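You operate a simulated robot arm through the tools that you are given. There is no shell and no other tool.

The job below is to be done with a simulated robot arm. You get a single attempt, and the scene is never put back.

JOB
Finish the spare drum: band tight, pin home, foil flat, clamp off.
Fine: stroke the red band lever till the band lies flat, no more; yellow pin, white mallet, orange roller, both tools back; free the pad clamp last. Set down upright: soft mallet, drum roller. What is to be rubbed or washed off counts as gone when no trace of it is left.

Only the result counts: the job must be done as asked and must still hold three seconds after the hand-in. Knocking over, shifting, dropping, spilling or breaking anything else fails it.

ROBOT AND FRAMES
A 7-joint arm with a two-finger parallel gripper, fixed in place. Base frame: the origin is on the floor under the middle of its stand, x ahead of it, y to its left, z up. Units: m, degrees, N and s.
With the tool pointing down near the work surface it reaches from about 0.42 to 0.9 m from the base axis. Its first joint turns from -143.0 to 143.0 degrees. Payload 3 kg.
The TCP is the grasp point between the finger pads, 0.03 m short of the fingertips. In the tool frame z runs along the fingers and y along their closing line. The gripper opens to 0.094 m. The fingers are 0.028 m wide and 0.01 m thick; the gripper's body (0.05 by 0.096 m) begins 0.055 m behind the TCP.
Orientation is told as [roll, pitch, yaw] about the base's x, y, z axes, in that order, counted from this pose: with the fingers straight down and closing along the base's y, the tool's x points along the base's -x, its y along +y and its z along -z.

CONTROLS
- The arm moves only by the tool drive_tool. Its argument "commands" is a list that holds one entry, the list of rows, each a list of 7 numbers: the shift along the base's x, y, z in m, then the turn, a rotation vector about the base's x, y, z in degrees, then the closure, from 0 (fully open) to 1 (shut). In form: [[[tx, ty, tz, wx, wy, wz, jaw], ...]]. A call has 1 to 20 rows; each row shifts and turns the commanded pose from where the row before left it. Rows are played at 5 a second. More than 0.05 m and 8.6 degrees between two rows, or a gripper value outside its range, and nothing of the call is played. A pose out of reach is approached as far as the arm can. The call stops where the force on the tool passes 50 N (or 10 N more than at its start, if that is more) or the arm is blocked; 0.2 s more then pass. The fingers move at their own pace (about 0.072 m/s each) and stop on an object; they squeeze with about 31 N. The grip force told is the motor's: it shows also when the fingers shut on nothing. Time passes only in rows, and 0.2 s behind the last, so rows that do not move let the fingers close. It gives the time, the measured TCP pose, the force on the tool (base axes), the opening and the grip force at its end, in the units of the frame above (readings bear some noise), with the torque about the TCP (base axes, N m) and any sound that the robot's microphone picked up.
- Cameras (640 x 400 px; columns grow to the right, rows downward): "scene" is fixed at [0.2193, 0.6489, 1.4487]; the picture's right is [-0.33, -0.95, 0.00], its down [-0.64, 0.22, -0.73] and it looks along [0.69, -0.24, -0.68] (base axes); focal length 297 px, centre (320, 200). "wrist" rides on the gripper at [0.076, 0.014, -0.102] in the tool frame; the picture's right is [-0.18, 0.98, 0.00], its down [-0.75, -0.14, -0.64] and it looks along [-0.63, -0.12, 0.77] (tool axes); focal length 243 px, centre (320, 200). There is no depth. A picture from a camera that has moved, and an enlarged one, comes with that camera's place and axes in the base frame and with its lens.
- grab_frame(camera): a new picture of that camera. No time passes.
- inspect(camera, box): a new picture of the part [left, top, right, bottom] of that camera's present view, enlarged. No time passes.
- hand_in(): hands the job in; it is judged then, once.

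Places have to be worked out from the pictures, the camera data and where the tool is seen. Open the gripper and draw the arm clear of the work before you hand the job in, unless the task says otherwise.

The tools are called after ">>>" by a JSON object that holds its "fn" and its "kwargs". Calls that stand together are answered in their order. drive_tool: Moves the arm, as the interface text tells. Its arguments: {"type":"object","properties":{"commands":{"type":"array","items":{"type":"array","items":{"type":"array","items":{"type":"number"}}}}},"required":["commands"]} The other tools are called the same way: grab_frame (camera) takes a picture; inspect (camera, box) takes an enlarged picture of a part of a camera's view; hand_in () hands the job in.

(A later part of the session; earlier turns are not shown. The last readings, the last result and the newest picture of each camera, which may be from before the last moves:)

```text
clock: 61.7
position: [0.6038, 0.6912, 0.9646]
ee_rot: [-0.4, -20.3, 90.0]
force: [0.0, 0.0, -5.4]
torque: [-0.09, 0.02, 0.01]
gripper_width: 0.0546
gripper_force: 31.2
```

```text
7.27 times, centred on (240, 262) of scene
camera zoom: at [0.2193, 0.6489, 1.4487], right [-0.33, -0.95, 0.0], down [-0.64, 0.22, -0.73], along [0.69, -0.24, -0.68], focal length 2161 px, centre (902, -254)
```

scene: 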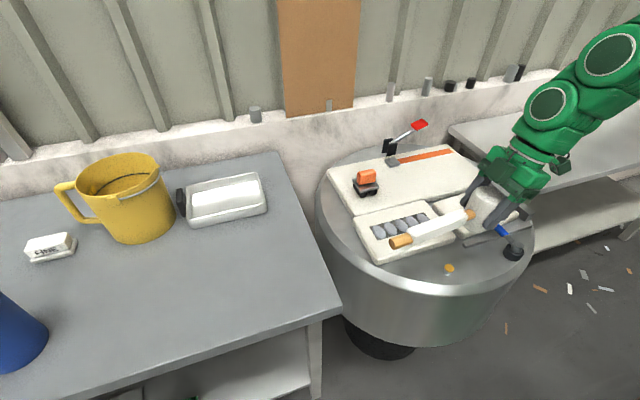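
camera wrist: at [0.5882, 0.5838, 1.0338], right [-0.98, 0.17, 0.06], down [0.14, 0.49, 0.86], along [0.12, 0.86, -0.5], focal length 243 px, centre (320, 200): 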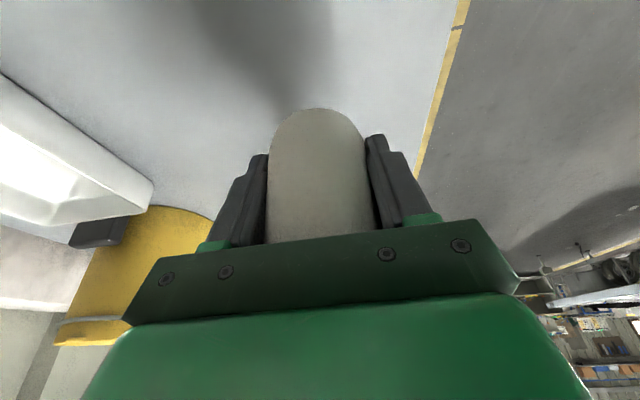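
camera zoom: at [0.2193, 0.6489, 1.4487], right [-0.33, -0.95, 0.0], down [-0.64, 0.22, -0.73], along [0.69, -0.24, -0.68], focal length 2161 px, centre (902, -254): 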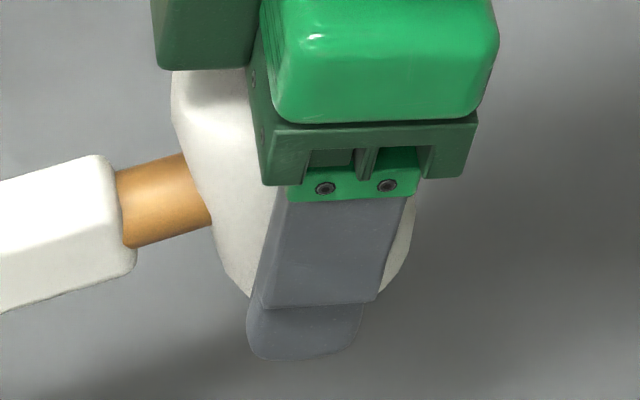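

The face is only ~3–3.5 cm below the TCP, about level with the fingertips. I lower to near the bench and then feel for contact in small steps.

>>> {"fn": "drive_tool", "kwargs": {"commands": [[[0.002, -0.001, -0.025, 0, 0, 0, 1], [0, 0, -0.02, 0, 0, 0, 1], [0, 0, -0.015, 0, 0, 0, 1], [0, 0, 0, 0, 0, 0, 1]]]}}

>>> {"fn": "drive_tool", "kwargs": {"commands": [[[0, 0, -0.003, 0, 0, 0, 1], [0, 0, -0.003, 0, 0, 0, 1], [0, 0, -0.003, 0, 0, 0, 1], [0, 0, 0, 0, 0, 0, 1]]]}}

>>> {"fn": "inspect", "kwargs": {"camera": "scene", "box": [125, 215, 305, 335]}}

```text
clock: 62.7
position: [0.6052, 0.6906, 0.904]
ee_rot: [-0.3, -20.2, 90.0]
force: [-0.5, 0.2, -5.3]
torque: [-0.09, -0.02, 0.02]
gripper_width: 0.0542
gripper_force: 31.2
```

```text
clock: 63.7
position: [0.6061, 0.6897, 0.8942]
ee_rot: [-0.4, -20.3, 90.1]
force: [-1.2, 0.1, -4.1]
torque: [-0.06, 0.0, -0.01]
gripper_width: 0.0541
gripper_force: 31.3
```

```text
3.33 times, centred on (215, 275) of scene
camera zoom: at [0.2193, 0.6489, 1.4487], right [-0.33, -0.95, 0.0], down [-0.64, 0.22, -0.73], along [0.69, -0.24, -0.68], focal length 991 px, centre (670, -50)
```

zoom: 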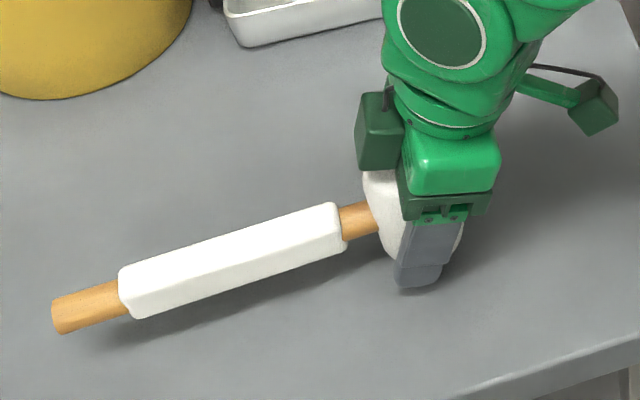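

Not yet touching at z=0.894. I go on in 2 mm steps.

>>> {"fn": "drive_tool", "kwargs": {"commands": [[[0, 0, -0.002, 0, 0, 0, 1], [0, 0, -0.002, 0, 0, 0, 1], [0, 0, 0, 0, 0, 0, 1]]]}}

>>> {"fn": "drive_tool", "kwargs": {"commands": [[[0, 0, -0.002, 0, 0, 0, 1], [0, 0, -0.002, 0, 0, 0, 1], [0, 0, 0, 0, 0, 0, 1]]]}}

>>> {"fn": "drive_tool", "kwargs": {"commands": [[[0, 0, -0.002, 0, 0, 0, 1], [0, 0, 0, 0, 0, 0, 1]]]}}

```text
clock: 64.5
position: [0.6064, 0.6904, 0.8906]
ee_rot: [-0.4, -20.1, 90.0]
force: [-0.8, 0.4, -4.4]
torque: [-0.08, 0.01, -0.02]
gripper_width: 0.0545
gripper_force: 31.4
```

```text
clock: 65.3
position: [0.6063, 0.6899, 0.8855]
ee_rot: [-0.4, -20.2, 90.1]
force: [0.1, 0.7, -4.7]
torque: [-0.06, -0.01, 0.0]
gripper_width: 0.054
gripper_force: 31.5
```

```text
clock: 65.9
position: [0.6059, 0.6901, 0.8837]
ee_rot: [-0.4, -20.2, 90.0]
force: [-0.8, -2.0, -3.0]
torque: [-0.13, 0.03, 0.0]
gripper_width: 0.054
gripper_force: 31.0
```

A first hint of contact at 0.8837. I continue in 1 mm steps.

>>> {"fn": "drive_tool", "kwargs": {"commands": [[[0, 0, -0.001, 0, 0, 0, 1], [0, 0, 0, 0, 0, 0, 1]]]}}

>>> {"fn": "drive_tool", "kwargs": {"commands": [[[0, 0, -0.001, 0, 0, 0, 1], [0, 0, 0, 0, 0, 0, 1]]]}}

>>> {"fn": "inspect", "kwargs": {"camera": "scene", "box": [125, 235, 285, 335]}}

>>> {"fn": "grab_frame", "kwargs": {"camera": "wrist"}}

```text
clock: 66.5
position: [0.6052, 0.6894, 0.8835]
ee_rot: [-0.5, -20.3, 90.0]
force: [2.4, 3.4, 7.0]
torque: [-0.18, 0.04, 0.04]
gripper_width: 0.0542
gripper_force: 31.1
```

```text
clock: 67.1
position: [0.6064, 0.6899, 0.8838]
ee_rot: [-0.5, -20.4, 90.1]
force: [-0.4, 1.3, 32.8]
torque: [-0.78, 0.39, 0.02]
gripper_width: 0.0545
gripper_force: 30.4
```

```text
4.00 times, centred on (205, 285) of scene
camera zoom: at [0.2193, 0.6489, 1.4487], right [-0.33, -0.95, 0.0], down [-0.64, 0.22, -0.73], along [0.69, -0.24, -0.68], focal length 1189 px, centre (780, -140)
```

zoom: 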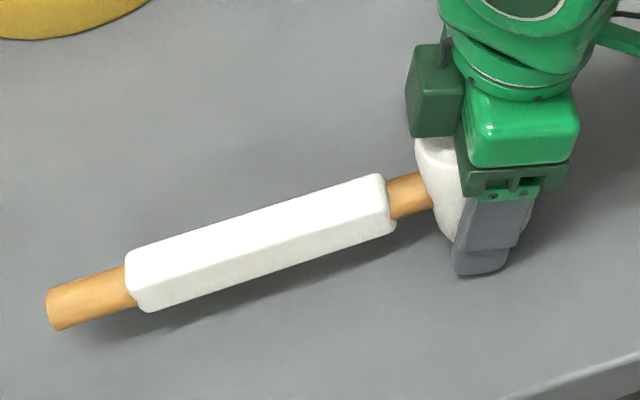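

```text
taken
camera wrist: at [0.5913, 0.5831, 0.9529], right [-0.98, 0.17, 0.06], down [0.13, 0.48, 0.86], along [0.12, 0.86, -0.5], focal length 243 px, centre (320, 200)
```

wrist: 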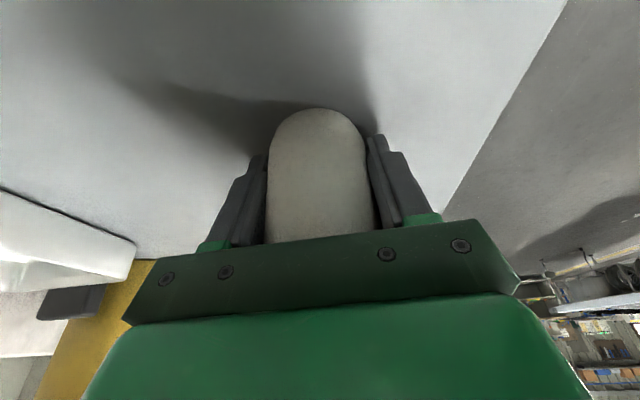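

Contact is firm with the torque showing the face touching on its −y rim, i.e. the mallet tilts handle-up by a degree or two. I relieve the force by turning −2° about x and lifting 1 mm, then check.

>>> {"fn": "drive_tool", "kwargs": {"commands": [[[0, 0, 0.001, -2, 0, 0, 1], [0, 0, 0, 0, 0, 0, 1]]]}}

```text
clock: 67.7
position: [0.6066, 0.6906, 0.8825]
ee_rot: [-0.5, -18.2, 90.0]
force: [4.4, 13.2, 13.4]
torque: [0.47, 0.23, -0.3]
gripper_width: 0.0543
gripper_force: 31.0
```

Now it sits nearly flat with some residual side force. I relieve it slightly and then open the fingers.

>>> {"fn": "drive_tool", "kwargs": {"commands": [[[0, 0.001, 0.0005, 0, 0, 0, 1], [0, 0, 0, 0, 0, 0, 1]]]}}

>>> {"fn": "drive_tool", "kwargs": {"commands": [[[0, 0, 0, 0, 0, 0, 0.4], [0, 0, 0, 0, 0, 0, 0.3], [0, 0, 0, 0, 0, 0, 0.15], [0, 0, 0, 0, 0, 0, 0], [0, 0, 0, 0, 0, 0, 0]]]}}

>>> {"fn": "grab_frame", "kwargs": {"camera": "wrist"}}

>>> {"fn": "inspect", "kwargs": {"camera": "scene", "box": [125, 245, 275, 335]}}

```text
clock: 68.3
position: [0.6057, 0.6894, 0.8827]
ee_rot: [-0.4, -18.2, 90.0]
force: [-4.5, -7.5, 19.1]
torque: [-0.06, 0.57, 0.2]
gripper_width: 0.0542
gripper_force: 31.1
```

```text
clock: 69.5
position: [0.6054, 0.6915, 0.8836]
ee_rot: [-0.4, -18.2, 90.0]
force: [1.4, -3.1, 7.1]
torque: [0.04, 0.05, 0.01]
gripper_width: 0.0942
gripper_force: 0.1
```

```text
taken
camera wrist: at [0.5913, 0.5863, 0.9564], right [-0.98, 0.18, 0.05], down [0.14, 0.52, 0.85], along [0.12, 0.84, -0.53], focal length 243 px, centre (320, 200)
```

wrist: 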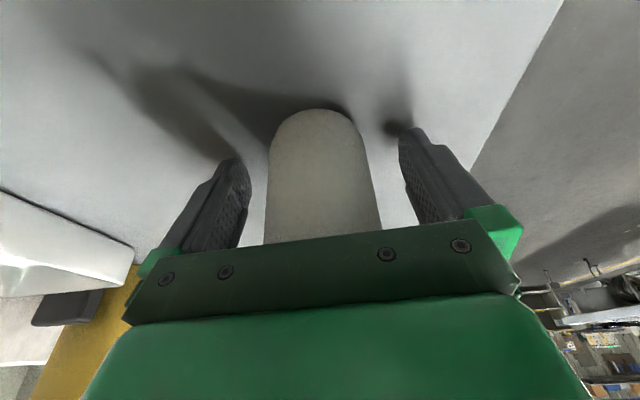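

```text
4.27 times, centred on (200, 290) of scene
camera zoom: at [0.2193, 0.6489, 1.4487], right [-0.33, -0.95, 0.0], down [-0.64, 0.22, -0.73], along [0.69, -0.24, -0.68], focal length 1268 px, centre (832, -184)
```

zoom: 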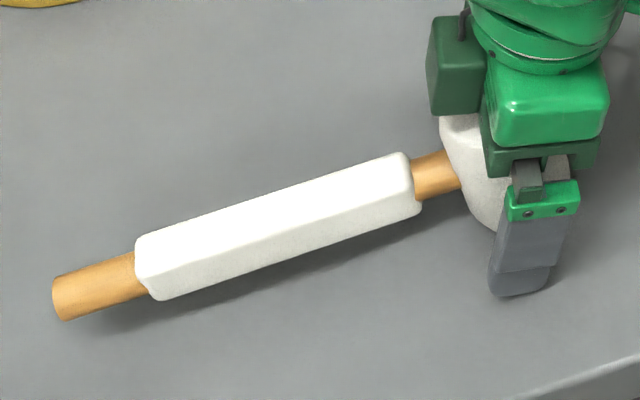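

Fingers are open; the mallet's top was touching the palm, so I lift straight up slowly and see whether it stands flat.

>>> {"fn": "drive_tool", "kwargs": {"commands": [[[0, 0, 0.005, 0, 0, 0, 0], [0, 0, 0.01, 0, 0, 0, 0], [0, 0, 0.02, 0, 0, 0, 0], [0, 0, 0.03, 0, 0, 0, 0], [0, 0, 0.04, 0, 0, 0, 0], [0, 0, 0.04, 0, 0, 0, 0], [0, -0.04, 0.02, 0, 0, 0, 0], [0, -0.05, 0, 0, 0, 0, 0], [0, 0, 0, 0, 0, 0, 0]]]}}

>>> {"fn": "grab_frame", "kwargs": {"camera": "wrist"}}

>>> {"fn": "inspect", "kwargs": {"camera": "scene", "box": [125, 245, 275, 335]}}

```text
clock: 71.5
position: [0.6053, 0.5993, 1.0484]
ee_rot: [-0.5, -18.2, 90.0]
force: [0.0, -0.1, -0.1]
torque: [0.0, 0.02, -0.05]
gripper_width: 0.0939
gripper_force: 0.0
```

```text
taken
camera wrist: at [0.5915, 0.4951, 1.1219], right [-0.98, 0.18, 0.05], down [0.14, 0.52, 0.85], along [0.12, 0.84, -0.53], focal length 243 px, centre (320, 200)
```

wrist: 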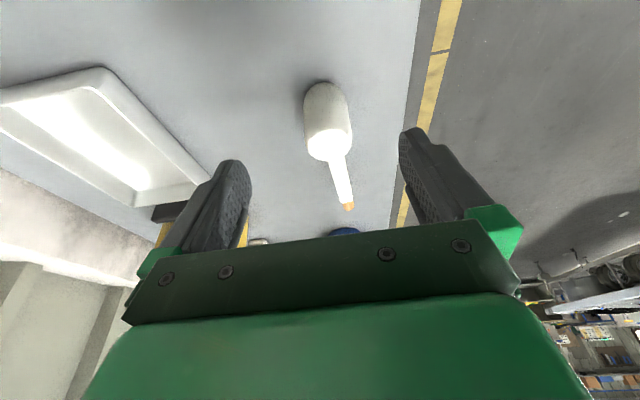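

```text
4.27 times, centred on (200, 290) of scene
camera zoom: at [0.2193, 0.6489, 1.4487], right [-0.33, -0.95, 0.0], down [-0.64, 0.22, -0.73], along [0.69, -0.24, -0.68], focal length 1268 px, centre (832, -184)
```

zoom: 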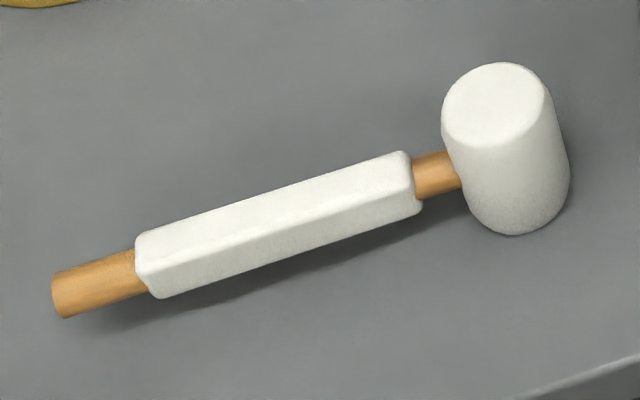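

The mallet stands upright, back within about 5 mm and a few degrees of its original pose. Now I level the tool and move to view the roller and the foil from above.

>>> {"fn": "drive_tool", "kwargs": {"commands": [[[0, -0.04, 0.02, -6, 0, 0, 0], [0, -0.04, 0.02, -6, 0, 0, 0], [0, -0.04, 0.02, -6.2, 0, 0, 0], [0.02, -0.045, 0, 0, 0, 0, 0], [0.02, -0.045, 0, 0, 0, 0, 0], [0.02, -0.045, 0, 0, 0, 0, 0], [0.02, -0.045, 0, 0, 0, 0, 0], [0.02, -0.045, 0, 0, 0, 0, 0], [0.02, -0.045, 0, 0, 0, 0, 0], [0.02, -0.045, 0, 0, 0, 0, 0], [0, -0.045, 0, 0, 0, 0, 0], [0, 0, 0, 0, 0, 0, 0]]]}}

>>> {"fn": "grab_frame", "kwargs": {"camera": "wrist"}}

>>> {"fn": "grab_frame", "kwargs": {"camera": "scene"}}

```text
clock: 74.1
position: [0.7454, 0.1217, 1.111]
ee_rot: [-0.4, 0.0, 89.9]
force: [-0.4, -0.4, 0.1]
torque: [0.01, -0.01, -0.02]
gripper_width: 0.094
gripper_force: 0.1
```

```text
taken
camera wrist: at [0.7302, 0.0446, 1.2128], right [-0.98, 0.18, -0.01], down [0.14, 0.75, 0.64], along [0.12, 0.63, -0.77], focal length 243 px, centre (320, 200)
```

wrist: 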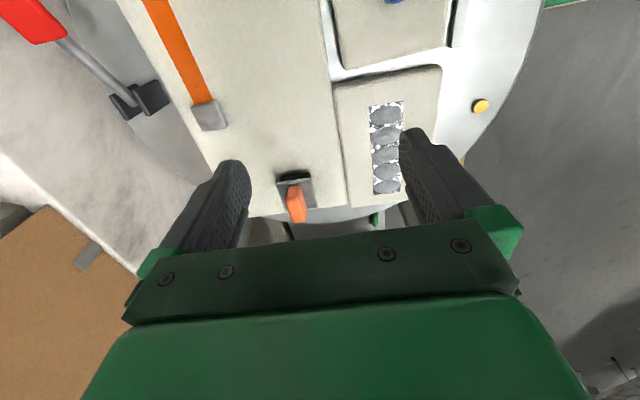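

```text
taken
```

scene: 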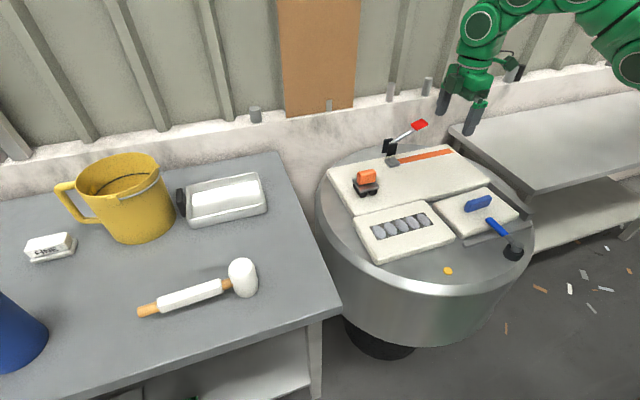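

>>> {"fn": "inspect", "kwargs": {"camera": "wrist", "box": [250, 80, 420, 226]}}

>>> {"fn": "inspect", "kwargs": {"camera": "scene", "box": [330, 155, 410, 210]}}

>>> {"fn": "inspect", "kwargs": {"camera": "scene", "box": [350, 195, 460, 265]}}

```text
2.74 times, centred on (335, 153) of wrist
camera zoom: at [0.7302, 0.0446, 1.2128], right [-0.98, 0.18, -0.01], down [0.14, 0.75, 0.64], along [0.12, 0.63, -0.77], focal length 665 px, centre (279, 329)
```

zoom: 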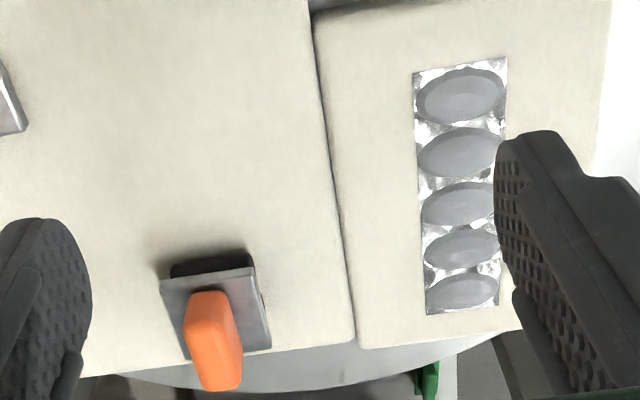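

```text
7.27 times, centred on (370, 182) of scene
camera zoom: at [0.2193, 0.6489, 1.4487], right [-0.33, -0.95, 0.0], down [-0.64, 0.22, -0.73], along [0.69, -0.24, -0.68], focal length 2161 px, centre (-44, 327)
```

zoom: 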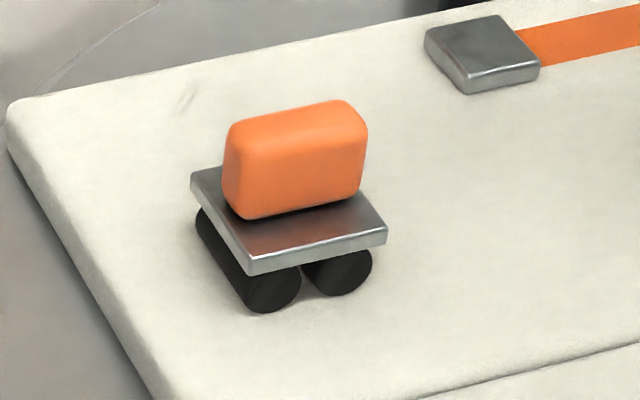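

```text
5.71 times, centred on (405, 230) of scene
camera zoom: at [0.2193, 0.6489, 1.4487], right [-0.33, -0.95, 0.0], down [-0.64, 0.22, -0.73], along [0.69, -0.24, -0.68], focal length 1698 px, centre (-166, 29)
```

zoom: 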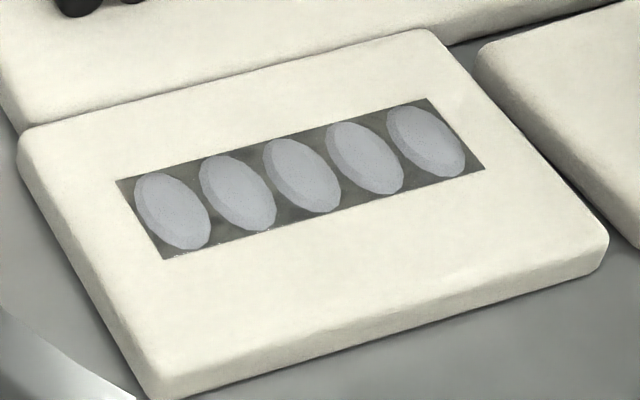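

The foil strip spans x≈0.632–0.682, y≈0.178–0.349 at z≈0.85, aligned with y; the roller plate is centred at about (0.817, 0.299), its rollers' axes along x so it rolls along y. I come closer to see the orange handle exactly.

>>> {"fn": "drive_tool", "kwargs": {"commands": [[[0.03, 0.03, -0.02, 0, 0, 0, 0], [0.03, 0.03, -0.03, 0, 0, 0, 0], [0.01, 0.03, -0.03, 0, 0, 0, 0], [0, 0, 0, 0, 0, 0, 0]]]}}

>>> {"fn": "grab_frame", "kwargs": {"camera": "wrist"}}

>>> {"fn": "inspect", "kwargs": {"camera": "wrist", "box": [230, 60, 410, 230]}}

```text
refused: row 2 steps farther than a row can; nothing moved
```

```text
taken
camera wrist: at [0.7302, 0.0446, 1.2128], right [-0.98, 0.18, -0.01], down [0.14, 0.75, 0.64], along [0.12, 0.63, -0.77], focal length 243 px, centre (320, 200)
```

wrist: 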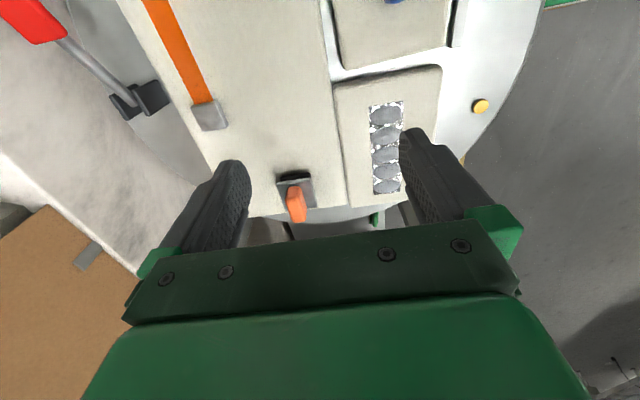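

```text
2.35 times, centred on (320, 145) of wrist
camera zoom: at [0.7302, 0.0446, 1.2128], right [-0.98, 0.18, -0.01], down [0.14, 0.75, 0.64], along [0.12, 0.63, -0.77], focal length 571 px, centre (320, 329)
```

zoom: 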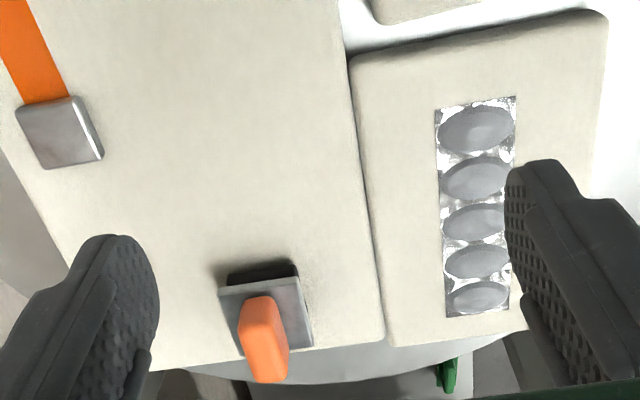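

The step was too long by a bit; I resend with smaller rows.

>>> {"fn": "drive_tool", "kwargs": {"commands": [[[0.025, 0.025, -0.02, 0, 0, 0, 0], [0.025, 0.025, -0.02, 0, 0, 0, 0], [0.02, 0.025, -0.025, 0, 0, 0, 0], [0, 0.01, -0.02, 0, 0, 0, 0], [0, 0, 0, 0, 0, 0, 0]]]}}

>>> {"fn": "grab_frame", "kwargs": {"camera": "wrist"}}

>>> {"fn": "inspect", "kwargs": {"camera": "wrist", "box": [230, 60, 410, 230]}}

```text
clock: 75.3
position: [0.8159, 0.2062, 1.0236]
ee_rot: [-0.4, 0.0, 90.1]
force: [-0.6, -0.2, -0.5]
torque: [0.01, -0.01, 0.03]
gripper_width: 0.0942
gripper_force: 0.0
```

```text
taken
camera wrist: at [0.8007, 0.13, 1.1249], right [-0.98, 0.18, -0.01], down [0.14, 0.75, 0.64], along [0.12, 0.63, -0.77], focal length 243 px, centre (320, 200)
```

wrist: 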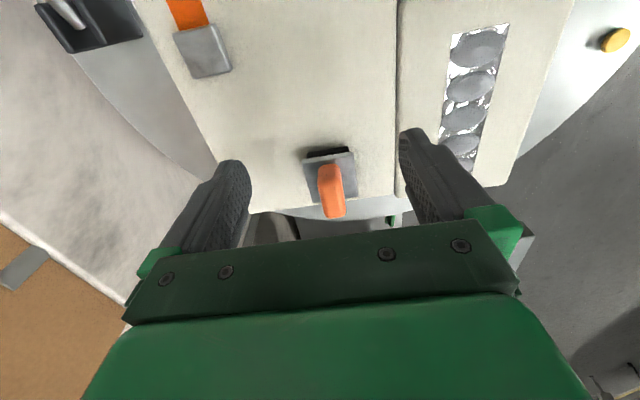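

```text
2.35 times, centred on (320, 145) of wrist
camera zoom: at [0.8007, 0.13, 1.1249], right [-0.98, 0.18, -0.01], down [0.14, 0.75, 0.64], along [0.12, 0.63, -0.77], focal length 571 px, centre (320, 329)
```

zoom: 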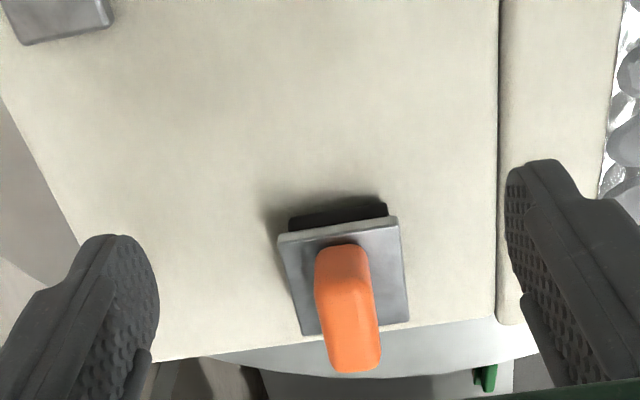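

Roller plate centre (0.819, 0.301), top ≈0.882; the orange block is ≈0.025 wide in x, up to ≈0.92. I move above it with closing along x, keeping z≈1.0.

>>> {"fn": "drive_tool", "kwargs": {"commands": [[[0.001, 0.03, -0.005, 0, 0, 0, 0], [0.001, 0.03, -0.005, 0, 0, 0, 0], [0.001, 0.03, -0.01, 0, 0, 0, 0], [0, 0.007, -0.01, 0, 0, 0, 0], [0, 0, 0, 0, 0, 0, 0]]]}}

>>> {"fn": "grab_frame", "kwargs": {"camera": "wrist"}}

>>> {"fn": "inspect", "kwargs": {"camera": "scene", "box": [320, 120, 420, 210]}}

```text
clock: 76.5
position: [0.8196, 0.3027, 0.9924]
ee_rot: [-0.5, 0.0, 90.0]
force: [-0.2, 0.0, 0.6]
torque: [0.0, 0.01, 0.0]
gripper_width: 0.0938
gripper_force: 0.2
```

```text
taken
camera wrist: at [0.8044, 0.2273, 1.0951], right [-0.98, 0.18, -0.01], down [0.14, 0.75, 0.64], along [0.12, 0.63, -0.77], focal length 243 px, centre (320, 200)
```

wrist: 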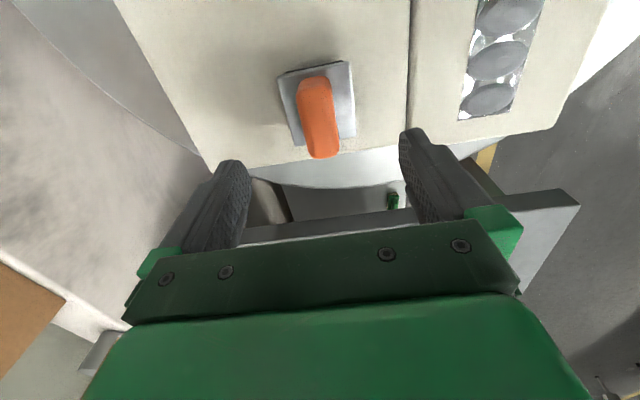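

```text
4.44 times, centred on (370, 165) of scene
camera zoom: at [0.2193, 0.6489, 1.4487], right [-0.33, -0.95, 0.0], down [-0.64, 0.22, -0.73], along [0.69, -0.24, -0.68], focal length 1321 px, centre (98, 356)
```

zoom: 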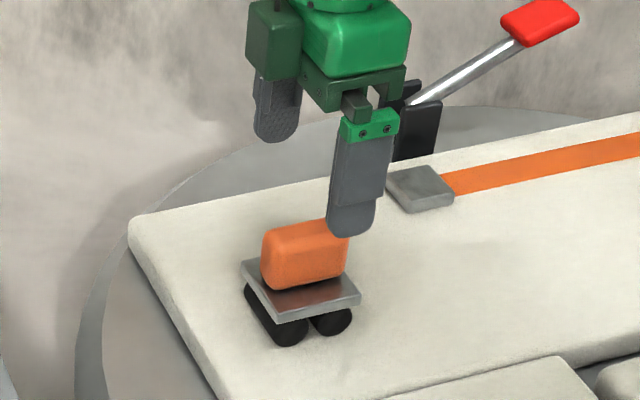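

The TCP is centred over the orange block (≈(0.820, 0.301)). I descend to z≈0.917 and close on it.

>>> {"fn": "drive_tool", "kwargs": {"commands": [[[0, -0.001, -0.03, 0, 0, 0, 0], [0, 0, -0.03, 0, 0, 0, 0], [0, 0, -0.015, 0, 0, 0, 0], [0, 0, 0, 0, 0, 0, 0]]]}}

>>> {"fn": "inspect", "kwargs": {"camera": "scene", "box": [320, 120, 420, 210]}}

>>> {"fn": "grab_frame", "kwargs": {"camera": "wrist"}}

```text
clock: 77.5
position: [0.8199, 0.3016, 0.9176]
ee_rot: [-0.4, 0.1, 90.0]
force: [0.3, 0.5, -0.2]
torque: [0.03, -0.04, -0.01]
gripper_width: 0.094
gripper_force: 0.0
```

```text
4.44 times, centred on (370, 165) of scene
camera zoom: at [0.2193, 0.6489, 1.4487], right [-0.33, -0.95, 0.0], down [-0.64, 0.22, -0.73], along [0.69, -0.24, -0.68], focal length 1321 px, centre (98, 356)
```

zoom: 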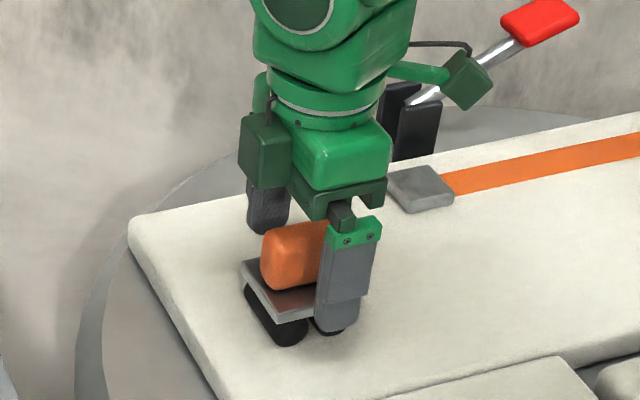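

```text
taken
camera wrist: at [0.8051, 0.2257, 1.0194], right [-0.98, 0.18, -0.01], down [0.14, 0.75, 0.64], along [0.12, 0.63, -0.77], focal length 243 px, centre (320, 200)
```

wrist: 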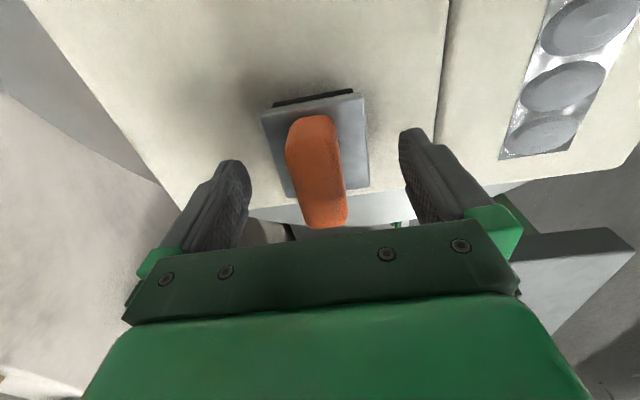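

Aligned. I raise 2 mm for plate clearance and close on the block.

>>> {"fn": "drive_tool", "kwargs": {"commands": [[[0, 0, 0.002, 0, 0, 0, 0.3], [0, 0, 0, 0, 0, 0, 0.6], [0, 0, 0, 0, 0, 0, 1], [0, 0, 0, 0, 0, 0, 1], [0, 0, 0, 0, 0, 0, 1]]]}}

>>> {"fn": "grab_frame", "kwargs": {"camera": "wrist"}}

```text
clock: 78.7
position: [0.8204, 0.3017, 0.92]
ee_rot: [-0.4, 0.0, 90.1]
force: [-0.1, 0.1, 0.2]
torque: [-0.01, -0.03, 0.01]
gripper_width: 0.0303
gripper_force: 31.0
```

```text
taken
camera wrist: at [0.8054, 0.2259, 1.0217], right [-0.98, 0.18, -0.01], down [0.14, 0.75, 0.64], along [0.12, 0.63, -0.77], focal length 243 px, centre (320, 200)
```

wrist: 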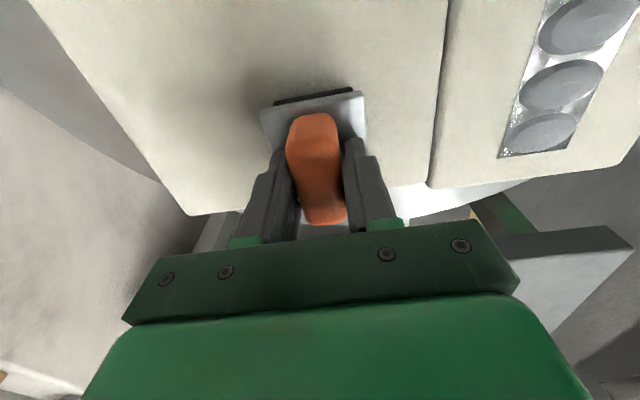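

Gripped (width 0.030). Home pose of the roller is TCP (0.820, 0.302, 0.920), yaw 90. I lift it gently.

>>> {"fn": "drive_tool", "kwargs": {"commands": [[[0, 0, 0.005, 0, 0, 0, 1], [0, 0, 0.015, 0, 0, 0, 1], [0, 0, 0.02, 0, 0, 0, 1], [0, 0, 0, 0, 0, 0, 1]]]}}

>>> {"fn": "grab_frame", "kwargs": {"camera": "wrist"}}

>>> {"fn": "inspect", "kwargs": {"camera": "scene", "box": [320, 120, 420, 210]}}

```text
clock: 79.7
position: [0.8203, 0.3018, 0.9606]
ee_rot: [-0.4, -0.1, 90.1]
force: [-0.1, 0.8, -2.1]
torque: [-0.01, 0.0, 0.0]
gripper_width: 0.03
gripper_force: 31.1
```

```text
taken
camera wrist: at [0.8051, 0.2261, 1.0627], right [-0.98, 0.18, -0.01], down [0.14, 0.75, 0.64], along [0.12, 0.63, -0.77], focal length 243 px, centre (320, 200)
```

wrist: 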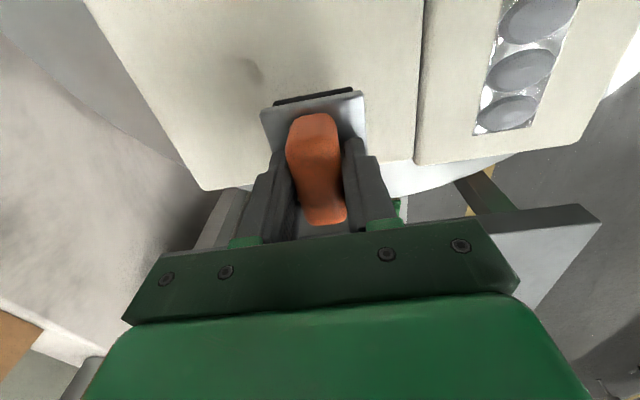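

```text
4.44 times, centred on (370, 165) of scene
camera zoom: at [0.2193, 0.6489, 1.4487], right [-0.33, -0.95, 0.0], down [-0.64, 0.22, -0.73], along [0.69, -0.24, -0.68], focal length 1321 px, centre (98, 356)
```

zoom: 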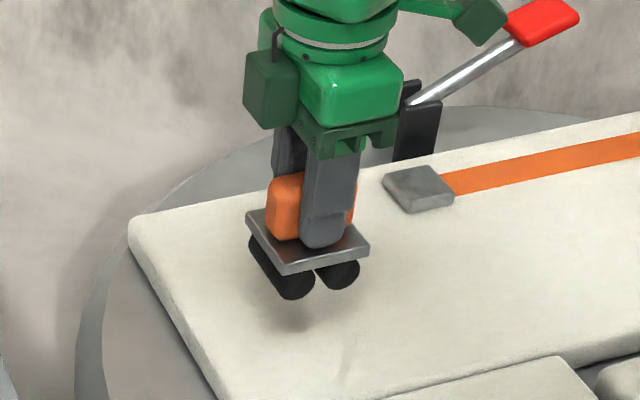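

The roller (≈0.2 kg) is held level. I carry it over to the −y end of the foil strip (x≈0.657, y≈0.18), staying a few cm above.

>>> {"fn": "drive_tool", "kwargs": {"commands": [[[-0.0326, -0.0244, 0, 0, 0, 0, 1], [-0.0326, -0.0244, 0, 0, 0, 0, 1], [-0.0326, -0.0244, 0, 0, 0, 0, 1], [-0.0326, -0.0244, 0, 0, 0, 0, 1], [-0.0326, -0.0244, 0, 0, 0, 0, 1], [0, 0, 0, 0, 0, 0, 1]]]}}

>>> {"fn": "grab_frame", "kwargs": {"camera": "wrist"}}

>>> {"fn": "inspect", "kwargs": {"camera": "scene", "box": [350, 150, 490, 260]}}

```text
clock: 81.1
position: [0.6544, 0.1799, 0.9604]
ee_rot: [-0.4, 0.0, 90.0]
force: [-0.3, 0.0, -1.1]
torque: [-0.02, 0.02, -0.01]
gripper_width: 0.0303
gripper_force: 30.9
```

```text
taken
camera wrist: at [0.6403, 0.1043, 1.0618], right [-0.98, 0.18, -0.01], down [0.14, 0.75, 0.64], along [0.12, 0.63, -0.77], focal length 243 px, centre (320, 200)
```

wrist: 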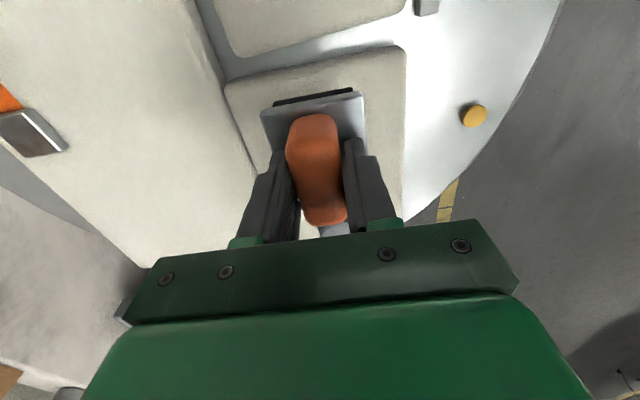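

```text
3.64 times, centred on (420, 205) of scene
camera zoom: at [0.2193, 0.6489, 1.4487], right [-0.33, -0.95, 0.0], down [-0.64, 0.22, -0.73], along [0.69, -0.24, -0.68], focal length 1081 px, centre (-44, 182)
```

zoom: 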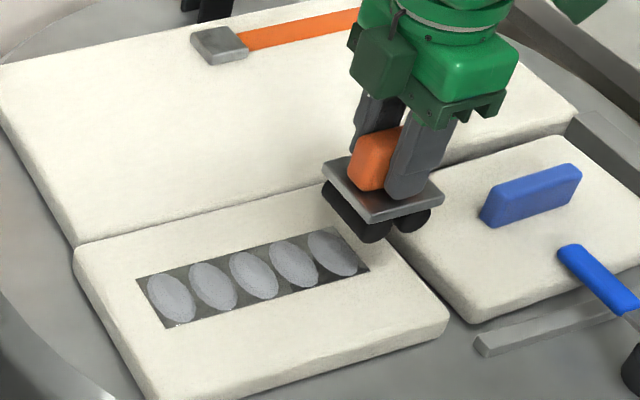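

Both rollers are over the pad's −y end. I lower to just above contact and then feel for it in small steps.

>>> {"fn": "drive_tool", "kwargs": {"commands": [[[0.002, 0, -0.02, 0, 0, 0, 1], [0, 0, -0.013, 0, 0, 0, 1], [0, 0, -0.002, 0, 0, 0, 1], [0, 0, 0, 0, 0, 0, 1]]]}}

>>> {"fn": "drive_tool", "kwargs": {"commands": [[[0, 0, -0.002, 0, 0, 0, 1], [0, 0, -0.001, 0, 0, 0, 1], [0, 0, 0, 0, 0, 0, 1]]]}}

>>> {"fn": "drive_tool", "kwargs": {"commands": [[[0, 0, -0.002, 0, 0, 0, 1], [0, 0, 0, 0, 0, 0, 1]]]}}

```text
clock: 82.1
position: [0.6589, 0.1797, 0.9245]
ee_rot: [-0.4, 0.0, 90.0]
force: [-0.5, -0.7, -1.2]
torque: [-0.03, 0.03, -0.02]
gripper_width: 0.0298
gripper_force: 31.3
```

```text
clock: 82.9
position: [0.6571, 0.1797, 0.9224]
ee_rot: [-0.5, 0.0, 90.1]
force: [0.4, -0.7, -1.0]
torque: [-0.02, 0.01, 0.02]
gripper_width: 0.0299
gripper_force: 30.9
```

```text
clock: 83.5
position: [0.6587, 0.1803, 0.9209]
ee_rot: [-0.5, 0.0, 90.0]
force: [0.2, 0.1, -1.6]
torque: [0.03, 0.01, -0.04]
gripper_width: 0.03
gripper_force: 30.4
```

>>> {"fn": "drive_tool", "kwargs": {"commands": [[[0, 0, -0.001, 0, 0, 0, 1], [0, 0, -0.001, 0, 0, 0, 1], [0, 0, 0, 0, 0, 0, 1]]]}}

>>> {"fn": "drive_tool", "kwargs": {"commands": [[[0, 0, -0.001, 0, 0, 0, 1], [0, 0, 0, 0, 0, 0, 1]]]}}

>>> {"fn": "drive_tool", "kwargs": {"commands": [[[0, 0, -0.001, 0, 0, 0, 1], [0, 0, 0, 0, 0, 0, 1]]]}}

```text
clock: 84.3
position: [0.659, 0.18, 0.92]
ee_rot: [-0.6, -0.1, 90.1]
force: [-4.8, -5.9, 25.3]
torque: [-0.15, 0.1, 0.03]
gripper_width: 0.03
gripper_force: 31.0
```

```text
clock: 84.9
position: [0.6591, 0.1797, 0.9195]
ee_rot: [-0.6, -0.1, 90.0]
force: [-1.4, -3.1, 44.1]
torque: [0.03, 0.03, 0.0]
gripper_width: 0.0304
gripper_force: 31.6
```

```text
clock: 85.5
position: [0.6588, 0.1794, 0.9165]
ee_rot: [-0.6, -0.1, 90.0]
force: [10.3, 4.0, 44.2]
torque: [0.07, 0.01, 0.0]
gripper_width: 0.0304
gripper_force: 31.6
```

Contact at 0.920 and the force rose to 44 N. I ease off about 1.5 mm and then roll along +y over the strip.

>>> {"fn": "drive_tool", "kwargs": {"commands": [[[-0.002, 0, 0.0015, 0, 0, 0, 1], [0, 0, 0, 0, 0, 0, 1]]]}}

```text
clock: 86.1
position: [0.6561, 0.1802, 0.9183]
ee_rot: [-0.4, 0.0, 90.1]
force: [15.1, 6.3, 19.4]
torque: [0.16, -0.45, -0.04]
gripper_width: 0.0301
gripper_force: 30.8
```

A sideways friction force appeared from my small x shift; I undo it and begin rolling along +y at moderate speed with ~20 N.

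>>> {"fn": "drive_tool", "kwargs": {"commands": [[[0.0015, 0.005, 0, 0, 0, 0, 1], [0, 0.01, 0, 0, 0, 0, 1], [0, 0.01, 0, 0, 0, 0, 1], [0, 0.01, 0, 0, 0, 0, 1], [0, 0.01, 0, 0, 0, 0, 1], [0, 0, 0, 0, 0, 0, 1]]]}}

>>> {"fn": "inspect", "kwargs": {"camera": "scene", "box": [350, 150, 490, 260]}}

>>> {"fn": "grab_frame", "kwargs": {"camera": "wrist"}}

```text
clock: 87.5
position: [0.6578, 0.2252, 0.9191]
ee_rot: [-0.5, 0.0, 90.0]
force: [-0.2, -0.7, -1.9]
torque: [0.02, 0.03, -0.02]
gripper_width: 0.0299
gripper_force: 31.0
```

```text
3.64 times, centred on (420, 205) of scene
camera zoom: at [0.2193, 0.6489, 1.4487], right [-0.33, -0.95, 0.0], down [-0.64, 0.22, -0.73], along [0.69, -0.24, -0.68], focal length 1081 px, centre (-44, 182)
```

zoom: 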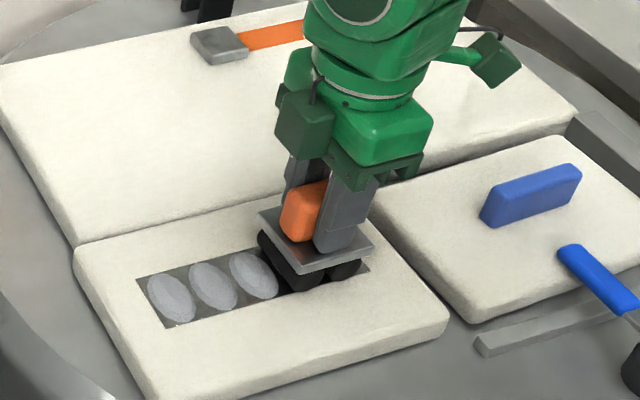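

```text
taken
camera wrist: at [0.6428, 0.149, 1.0206], right [-0.98, 0.18, -0.01], down [0.14, 0.75, 0.64], along [0.12, 0.63, -0.77], focal length 243 px, centre (320, 200)
```

wrist: 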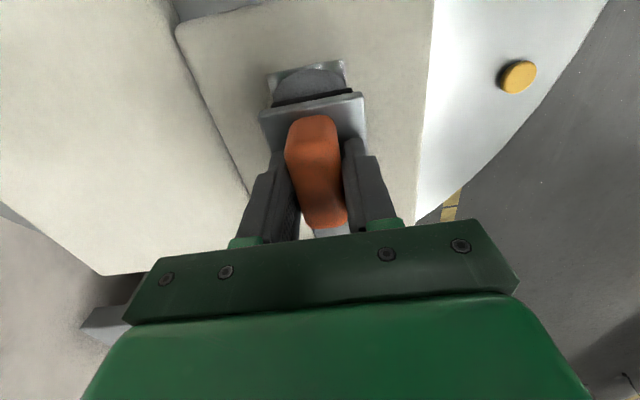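

The roller lost contact (force back to its weight) and the first bubble still shows. I lower in 1 mm steps here until the force is around 20–25 N.

>>> {"fn": "drive_tool", "kwargs": {"commands": [[[0, 0, -0.001, 0, 0, 0, 1], [0, 0, 0, 0, 0, 0, 1]]]}}

>>> {"fn": "drive_tool", "kwargs": {"commands": [[[0, 0, -0.001, 0, 0, 0, 1], [0, 0, 0, 0, 0, 0, 1]]]}}

```text
clock: 88.1
position: [0.6574, 0.2253, 0.9166]
ee_rot: [-0.6, 0.0, 90.0]
force: [-0.1, 0.5, -1.8]
torque: [0.0, -0.01, 0.02]
gripper_width: 0.0301
gripper_force: 30.8
```

```text
clock: 88.7
position: [0.6585, 0.2239, 0.9161]
ee_rot: [-0.5, 0.0, 90.0]
force: [1.2, -0.3, 9.8]
torque: [0.19, 0.24, -0.03]
gripper_width: 0.0302
gripper_force: 31.4
```

Contact again at ≈0.916 with 10 N. I press 0.7 mm more and roll back to the −y end, reading the force.

>>> {"fn": "drive_tool", "kwargs": {"commands": [[[0, 0, -0.0007, 0, 0, 0, 1], [0, -0.01, 0, 0, 0, 0, 1], [0, -0.01, 0, 0, 0, 0, 1], [0, -0.01, 0, 0, 0, 0, 1], [0, -0.01, 0, 0, 0, 0, 1], [0, -0.008, 0, 0, 0, 0, 1], [0, 0, 0, 0, 0, 0, 1]]]}}

>>> {"fn": "inspect", "kwargs": {"camera": "scene", "box": [350, 150, 490, 260]}}

```text
clock: 89.8
position: [0.6588, 0.1982, 0.9178]
ee_rot: [-0.7, 0.0, 90.0]
force: [-5.3, -1.3, 11.6]
torque: [-0.54, 0.7, -0.14]
gripper_width: 0.0301
gripper_force: 31.3
stopped in row 5: the force on the tool passed its limit at 52 N (the readings are from after the stop); the commanded pose is now the measured one
```

```text
3.64 times, centred on (420, 205) of scene
camera zoom: at [0.2193, 0.6489, 1.4487], right [-0.33, -0.95, 0.0], down [-0.64, 0.22, -0.73], along [0.69, -0.24, -0.68], focal length 1081 px, centre (-44, 182)
```

zoom: 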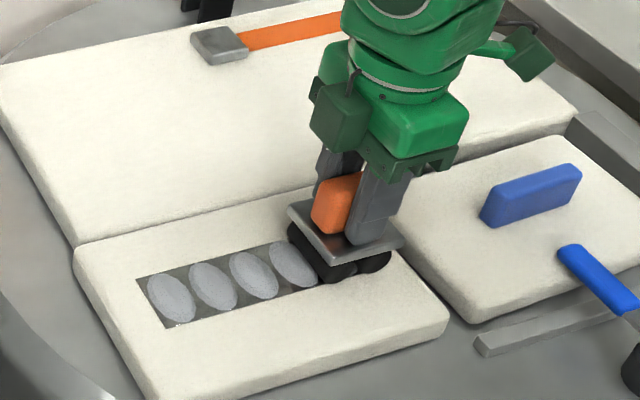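

The force peaked at 52 N while climbing a bubble. I lift slightly and move back to look at what the first pass did to the bubbles.

>>> {"fn": "drive_tool", "kwargs": {"commands": [[[0, 0, 0.015, 0, 0, 0, 1], [0, 0.035, 0.01, 0, 0, 0, 1], [0, 0.04, 0.01, 0, 0, 0, 1], [0, 0, 0, 0, 0, 0, 1]]]}}

>>> {"fn": "inspect", "kwargs": {"camera": "wrist", "box": [200, 0, 440, 150]}}

>>> {"fn": "inspect", "kwargs": {"camera": "scene", "box": [350, 185, 460, 265]}}

```text
clock: 90.8
position: [0.6573, 0.273, 0.9506]
ee_rot: [-0.7, -0.2, 90.0]
force: [0.5, 0.1, -1.9]
torque: [0.04, -0.01, -0.01]
gripper_width: 0.0301
gripper_force: 30.6
```

```text
2.67 times, centred on (320, 75) of wrist
camera zoom: at [0.642, 0.1976, 1.0542], right [-0.98, 0.18, -0.01], down [0.13, 0.75, 0.65], along [0.13, 0.63, -0.76], focal length 647 px, centre (320, 533)
```

zoom: 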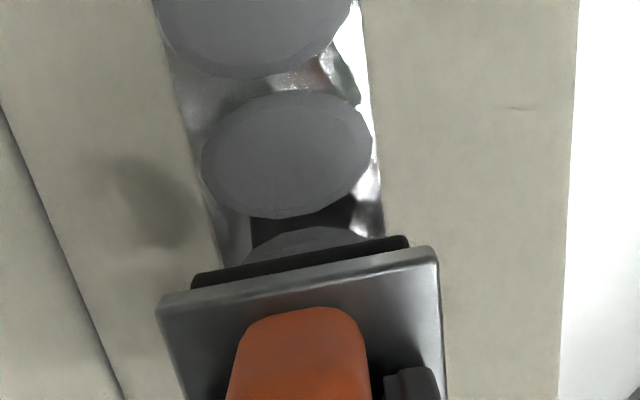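

```text
5.00 times, centred on (405, 225) of scene
camera zoom: at [0.2193, 0.6489, 1.4487], right [-0.33, -0.95, 0.0], down [-0.64, 0.22, -0.73], along [0.69, -0.24, -0.68], focal length 1486 px, centre (-105, 75)
```

zoom: 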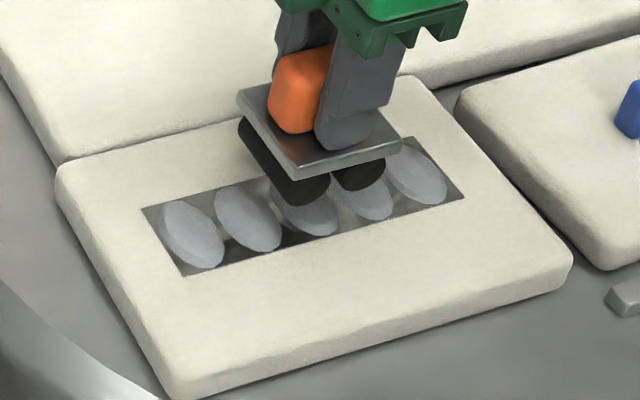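

The bubbles look little changed. I raise the roller out of the way to compare the whole foil with its earlier look.

>>> {"fn": "drive_tool", "kwargs": {"commands": [[[0, 0, 0.04, 0, 0, 0, 1], [0.03, 0.03, 0.02, 0, 0, 0, 1], [0.03, 0.03, 0.02, 0, 0, 0, 1], [0, 0, 0, 0, 0, 0, 1]]]}}

>>> {"fn": "inspect", "kwargs": {"camera": "scene", "box": [350, 195, 460, 265]}}

>>> {"fn": "inspect", "kwargs": {"camera": "wrist", "box": [200, 0, 500, 180]}}

```text
clock: 91.8
position: [0.7182, 0.335, 1.0322]
ee_rot: [-0.6, -0.1, 90.0]
force: [-1.2, 0.2, -1.4]
torque: [0.01, 0.02, 0.04]
gripper_width: 0.0301
gripper_force: 31.1
```

```text
5.71 times, centred on (405, 230) of scene
camera zoom: at [0.2193, 0.6489, 1.4487], right [-0.33, -0.95, 0.0], down [-0.64, 0.22, -0.73], along [0.69, -0.24, -0.68], focal length 1698 px, centre (-166, 29)
```

zoom: 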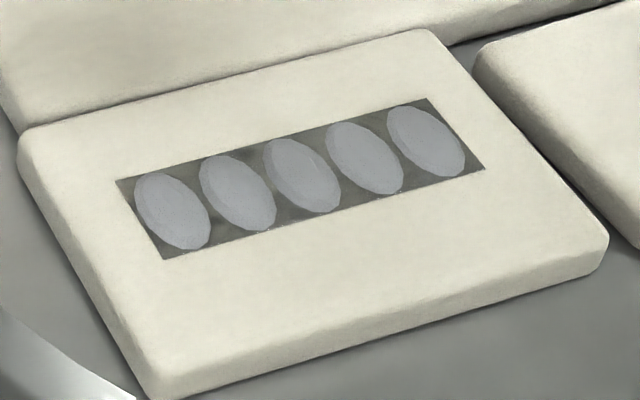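

```text
2.13 times, centred on (350, 90) of wrist
camera zoom: at [0.7028, 0.2585, 1.1338], right [-0.98, 0.18, -0.01], down [0.13, 0.75, 0.65], along [0.13, 0.63, -0.76], focal length 518 px, centre (256, 435)
```

zoom: 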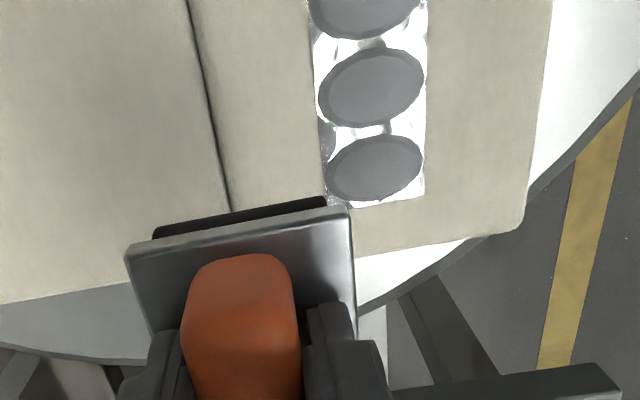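

No visible flattening yet, so the pass was too light or incomplete. I go back to the −y end and do a controlled pass with a steady 25–35 N, reading the force often.

>>> {"fn": "drive_tool", "kwargs": {"commands": [[[-0.03, -0.035, -0.01, 0, 0, 0, 1], [-0.03, -0.035, -0.02, 0, 0, 0, 1], [0, -0.045, -0.02, 0, 0, 0, 1], [0, -0.045, -0.02, 0, 0, 0, 1], [0, 0, -0.03, 0, 0, 0, 1], [0, 0, -0.01, 0, 0, 0, 1], [0, 0, 0, 0, 0, 0, 1]]]}}

>>> {"fn": "drive_tool", "kwargs": {"commands": [[[0, 0, -0.002, 0, 0, 0, 1], [0, 0, -0.001, 0, 0, 0, 1], [0, 0, 0, 0, 0, 0, 1]]]}}

```text
refused: row 2 steps farther than a row can; nothing moved
```

```text
clock: 92.6
position: [0.7181, 0.3331, 1.0288]
ee_rot: [-0.8, -0.2, 90.0]
force: [0.4, -0.2, -1.6]
torque: [-0.01, 0.0, 0.0]
gripper_width: 0.03
gripper_force: 31.4
```

One row was too long, so only the small second move ran (harmless, in the air). I redo the approach with shorter rows and correct a small tilt.

>>> {"fn": "drive_tool", "kwargs": {"commands": [[[-0.03, -0.03, -0.01, 0, 0.3, 0, 1], [-0.031, -0.03, -0.01, 0, 0, 0, 1], [0, -0.045, -0.015, 0, 0, 0, 1], [0, -0.045, -0.015, 0, 0, 0, 1], [0, -0.008, -0.03, 0, 0, 0, 1], [0, 0, -0.018, 0, 0, 0, 1], [0, 0, 0, 0, 0, 0, 1]]]}}

```text
clock: 94.2
position: [0.6573, 0.1752, 0.931]
ee_rot: [-0.3, -0.1, 90.0]
force: [0.9, 0.2, -2.1]
torque: [-0.03, -0.01, 0.01]
gripper_width: 0.0303
gripper_force: 31.5
```

>>> {"fn": "drive_tool", "kwargs": {"commands": [[[0, 0, -0.006, 0, 0, 0, 1], [0, 0, -0.004, 0, 0, 0, 1], [0, 0, -0.002, 0, 0, 0, 1], [0, 0, -0.001, 0, 0, 0, 1], [0, 0, 0, 0, 0, 0, 1]]]}}

```text
clock: 95.4
position: [0.657, 0.1758, 0.9184]
ee_rot: [-0.4, -0.2, 90.0]
force: [-0.2, 0.5, -1.1]
torque: [0.03, -0.01, -0.03]
gripper_width: 0.0299
gripper_force: 30.8
```

Just above contact now at 0.918. I press in 1 mm steps to about 30 N.

>>> {"fn": "drive_tool", "kwargs": {"commands": [[[0, 0, -0.001, 0, 0, 0, 1], [0, 0, -0.0005, 0, 0, 0, 1], [0, 0, 0, 0, 0, 0, 1]]]}}

>>> {"fn": "drive_tool", "kwargs": {"commands": [[[0, 0, -0.0005, 0, 0, 0, 1], [0, 0, 0, 0, 0, 0, 1]]]}}

```text
clock: 96.2
position: [0.6565, 0.175, 0.9174]
ee_rot: [-0.4, -0.1, 89.9]
force: [0.3, 5.6, 8.9]
torque: [0.07, 0.3, -0.14]
gripper_width: 0.03
gripper_force: 31.3
```

```text
clock: 96.8
position: [0.6585, 0.1743, 0.9166]
ee_rot: [-0.5, -0.2, 90.0]
force: [-0.1, 2.2, 29.4]
torque: [-0.7, 0.19, 0.01]
gripper_width: 0.0299
gripper_force: 31.4
```

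29 N pressed. I roll +y 2 cm in 4 mm rows and read the force.

>>> {"fn": "drive_tool", "kwargs": {"commands": [[[0, 0.004, 0, 0, 0, 0, 1], [0, 0.004, 0, 0, 0, 0, 1], [0, 0.004, 0, 0, 0, 0, 1], [0, 0.004, 0, 0, 0, 0, 1], [0, 0.004, 0, 0, 0, 0, 1]]]}}

>>> {"fn": "inspect", "kwargs": {"camera": "scene", "box": [380, 170, 470, 245]}}

```text
clock: 97.2
position: [0.657, 0.1761, 0.9171]
ee_rot: [-0.4, 0.1, 89.9]
force: [-10.2, -6.3, 15.9]
torque: [0.09, 0.61, 0.21]
gripper_width: 0.0299
gripper_force: 31.1
stopped in row 2: the force on the tool passed its limit at 57 N (the readings are from after the stop); the commanded pose is now the measured one
```

```text
5.33 times, centred on (425, 208) of scene
camera zoom: at [0.2193, 0.6489, 1.4487], right [-0.33, -0.95, 0.0], down [-0.64, 0.22, -0.73], along [0.69, -0.24, -0.68], focal length 1585 px, centre (-240, 160)
```

zoom: 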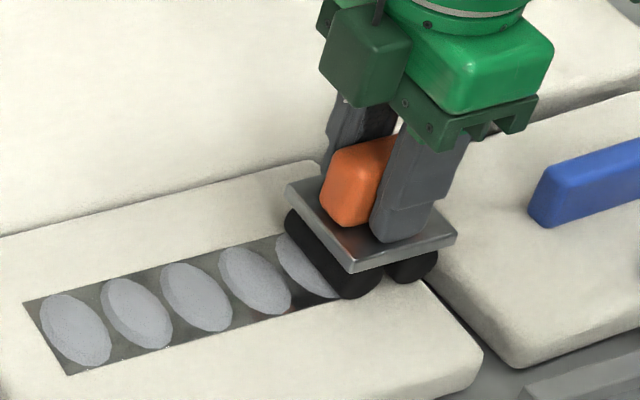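

Rolling under 30 N makes the force exceed the stop. I ease off to about 12 N and make the pass with that.

>>> {"fn": "drive_tool", "kwargs": {"commands": [[[0, 0, 0.001, 0, 0, 0, 1], [0, 0, 0, 0, 0, 0, 1]]]}}

>>> {"fn": "drive_tool", "kwargs": {"commands": [[[0, 0, 0, 0, 0, 0, 1], [0, 0, 0, 0, 0, 0, 1]]]}}

```text
clock: 97.8
position: [0.6586, 0.1759, 0.9178]
ee_rot: [-0.3, 0.0, 89.9]
force: [-0.8, 0.3, -1.2]
torque: [-0.01, 0.0, -0.02]
gripper_width: 0.0301
gripper_force: 31.1
```

```text
clock: 98.4
position: [0.6584, 0.1764, 0.9177]
ee_rot: [-0.3, 0.0, 89.9]
force: [0.5, -0.1, -2.6]
torque: [-0.02, -0.03, -0.02]
gripper_width: 0.03
gripper_force: 30.6
```

>>> {"fn": "drive_tool", "kwargs": {"commands": [[[0, 0, -0.001, 0, 0, 0, 1], [0, 0, 0, 0, 0, 0, 1]]]}}

```text
clock: 99.0
position: [0.658, 0.1755, 0.9178]
ee_rot: [-0.4, 0.1, 89.9]
force: [2.1, 0.3, 12.1]
torque: [0.39, 0.22, -0.09]
gripper_width: 0.03
gripper_force: 31.6
```

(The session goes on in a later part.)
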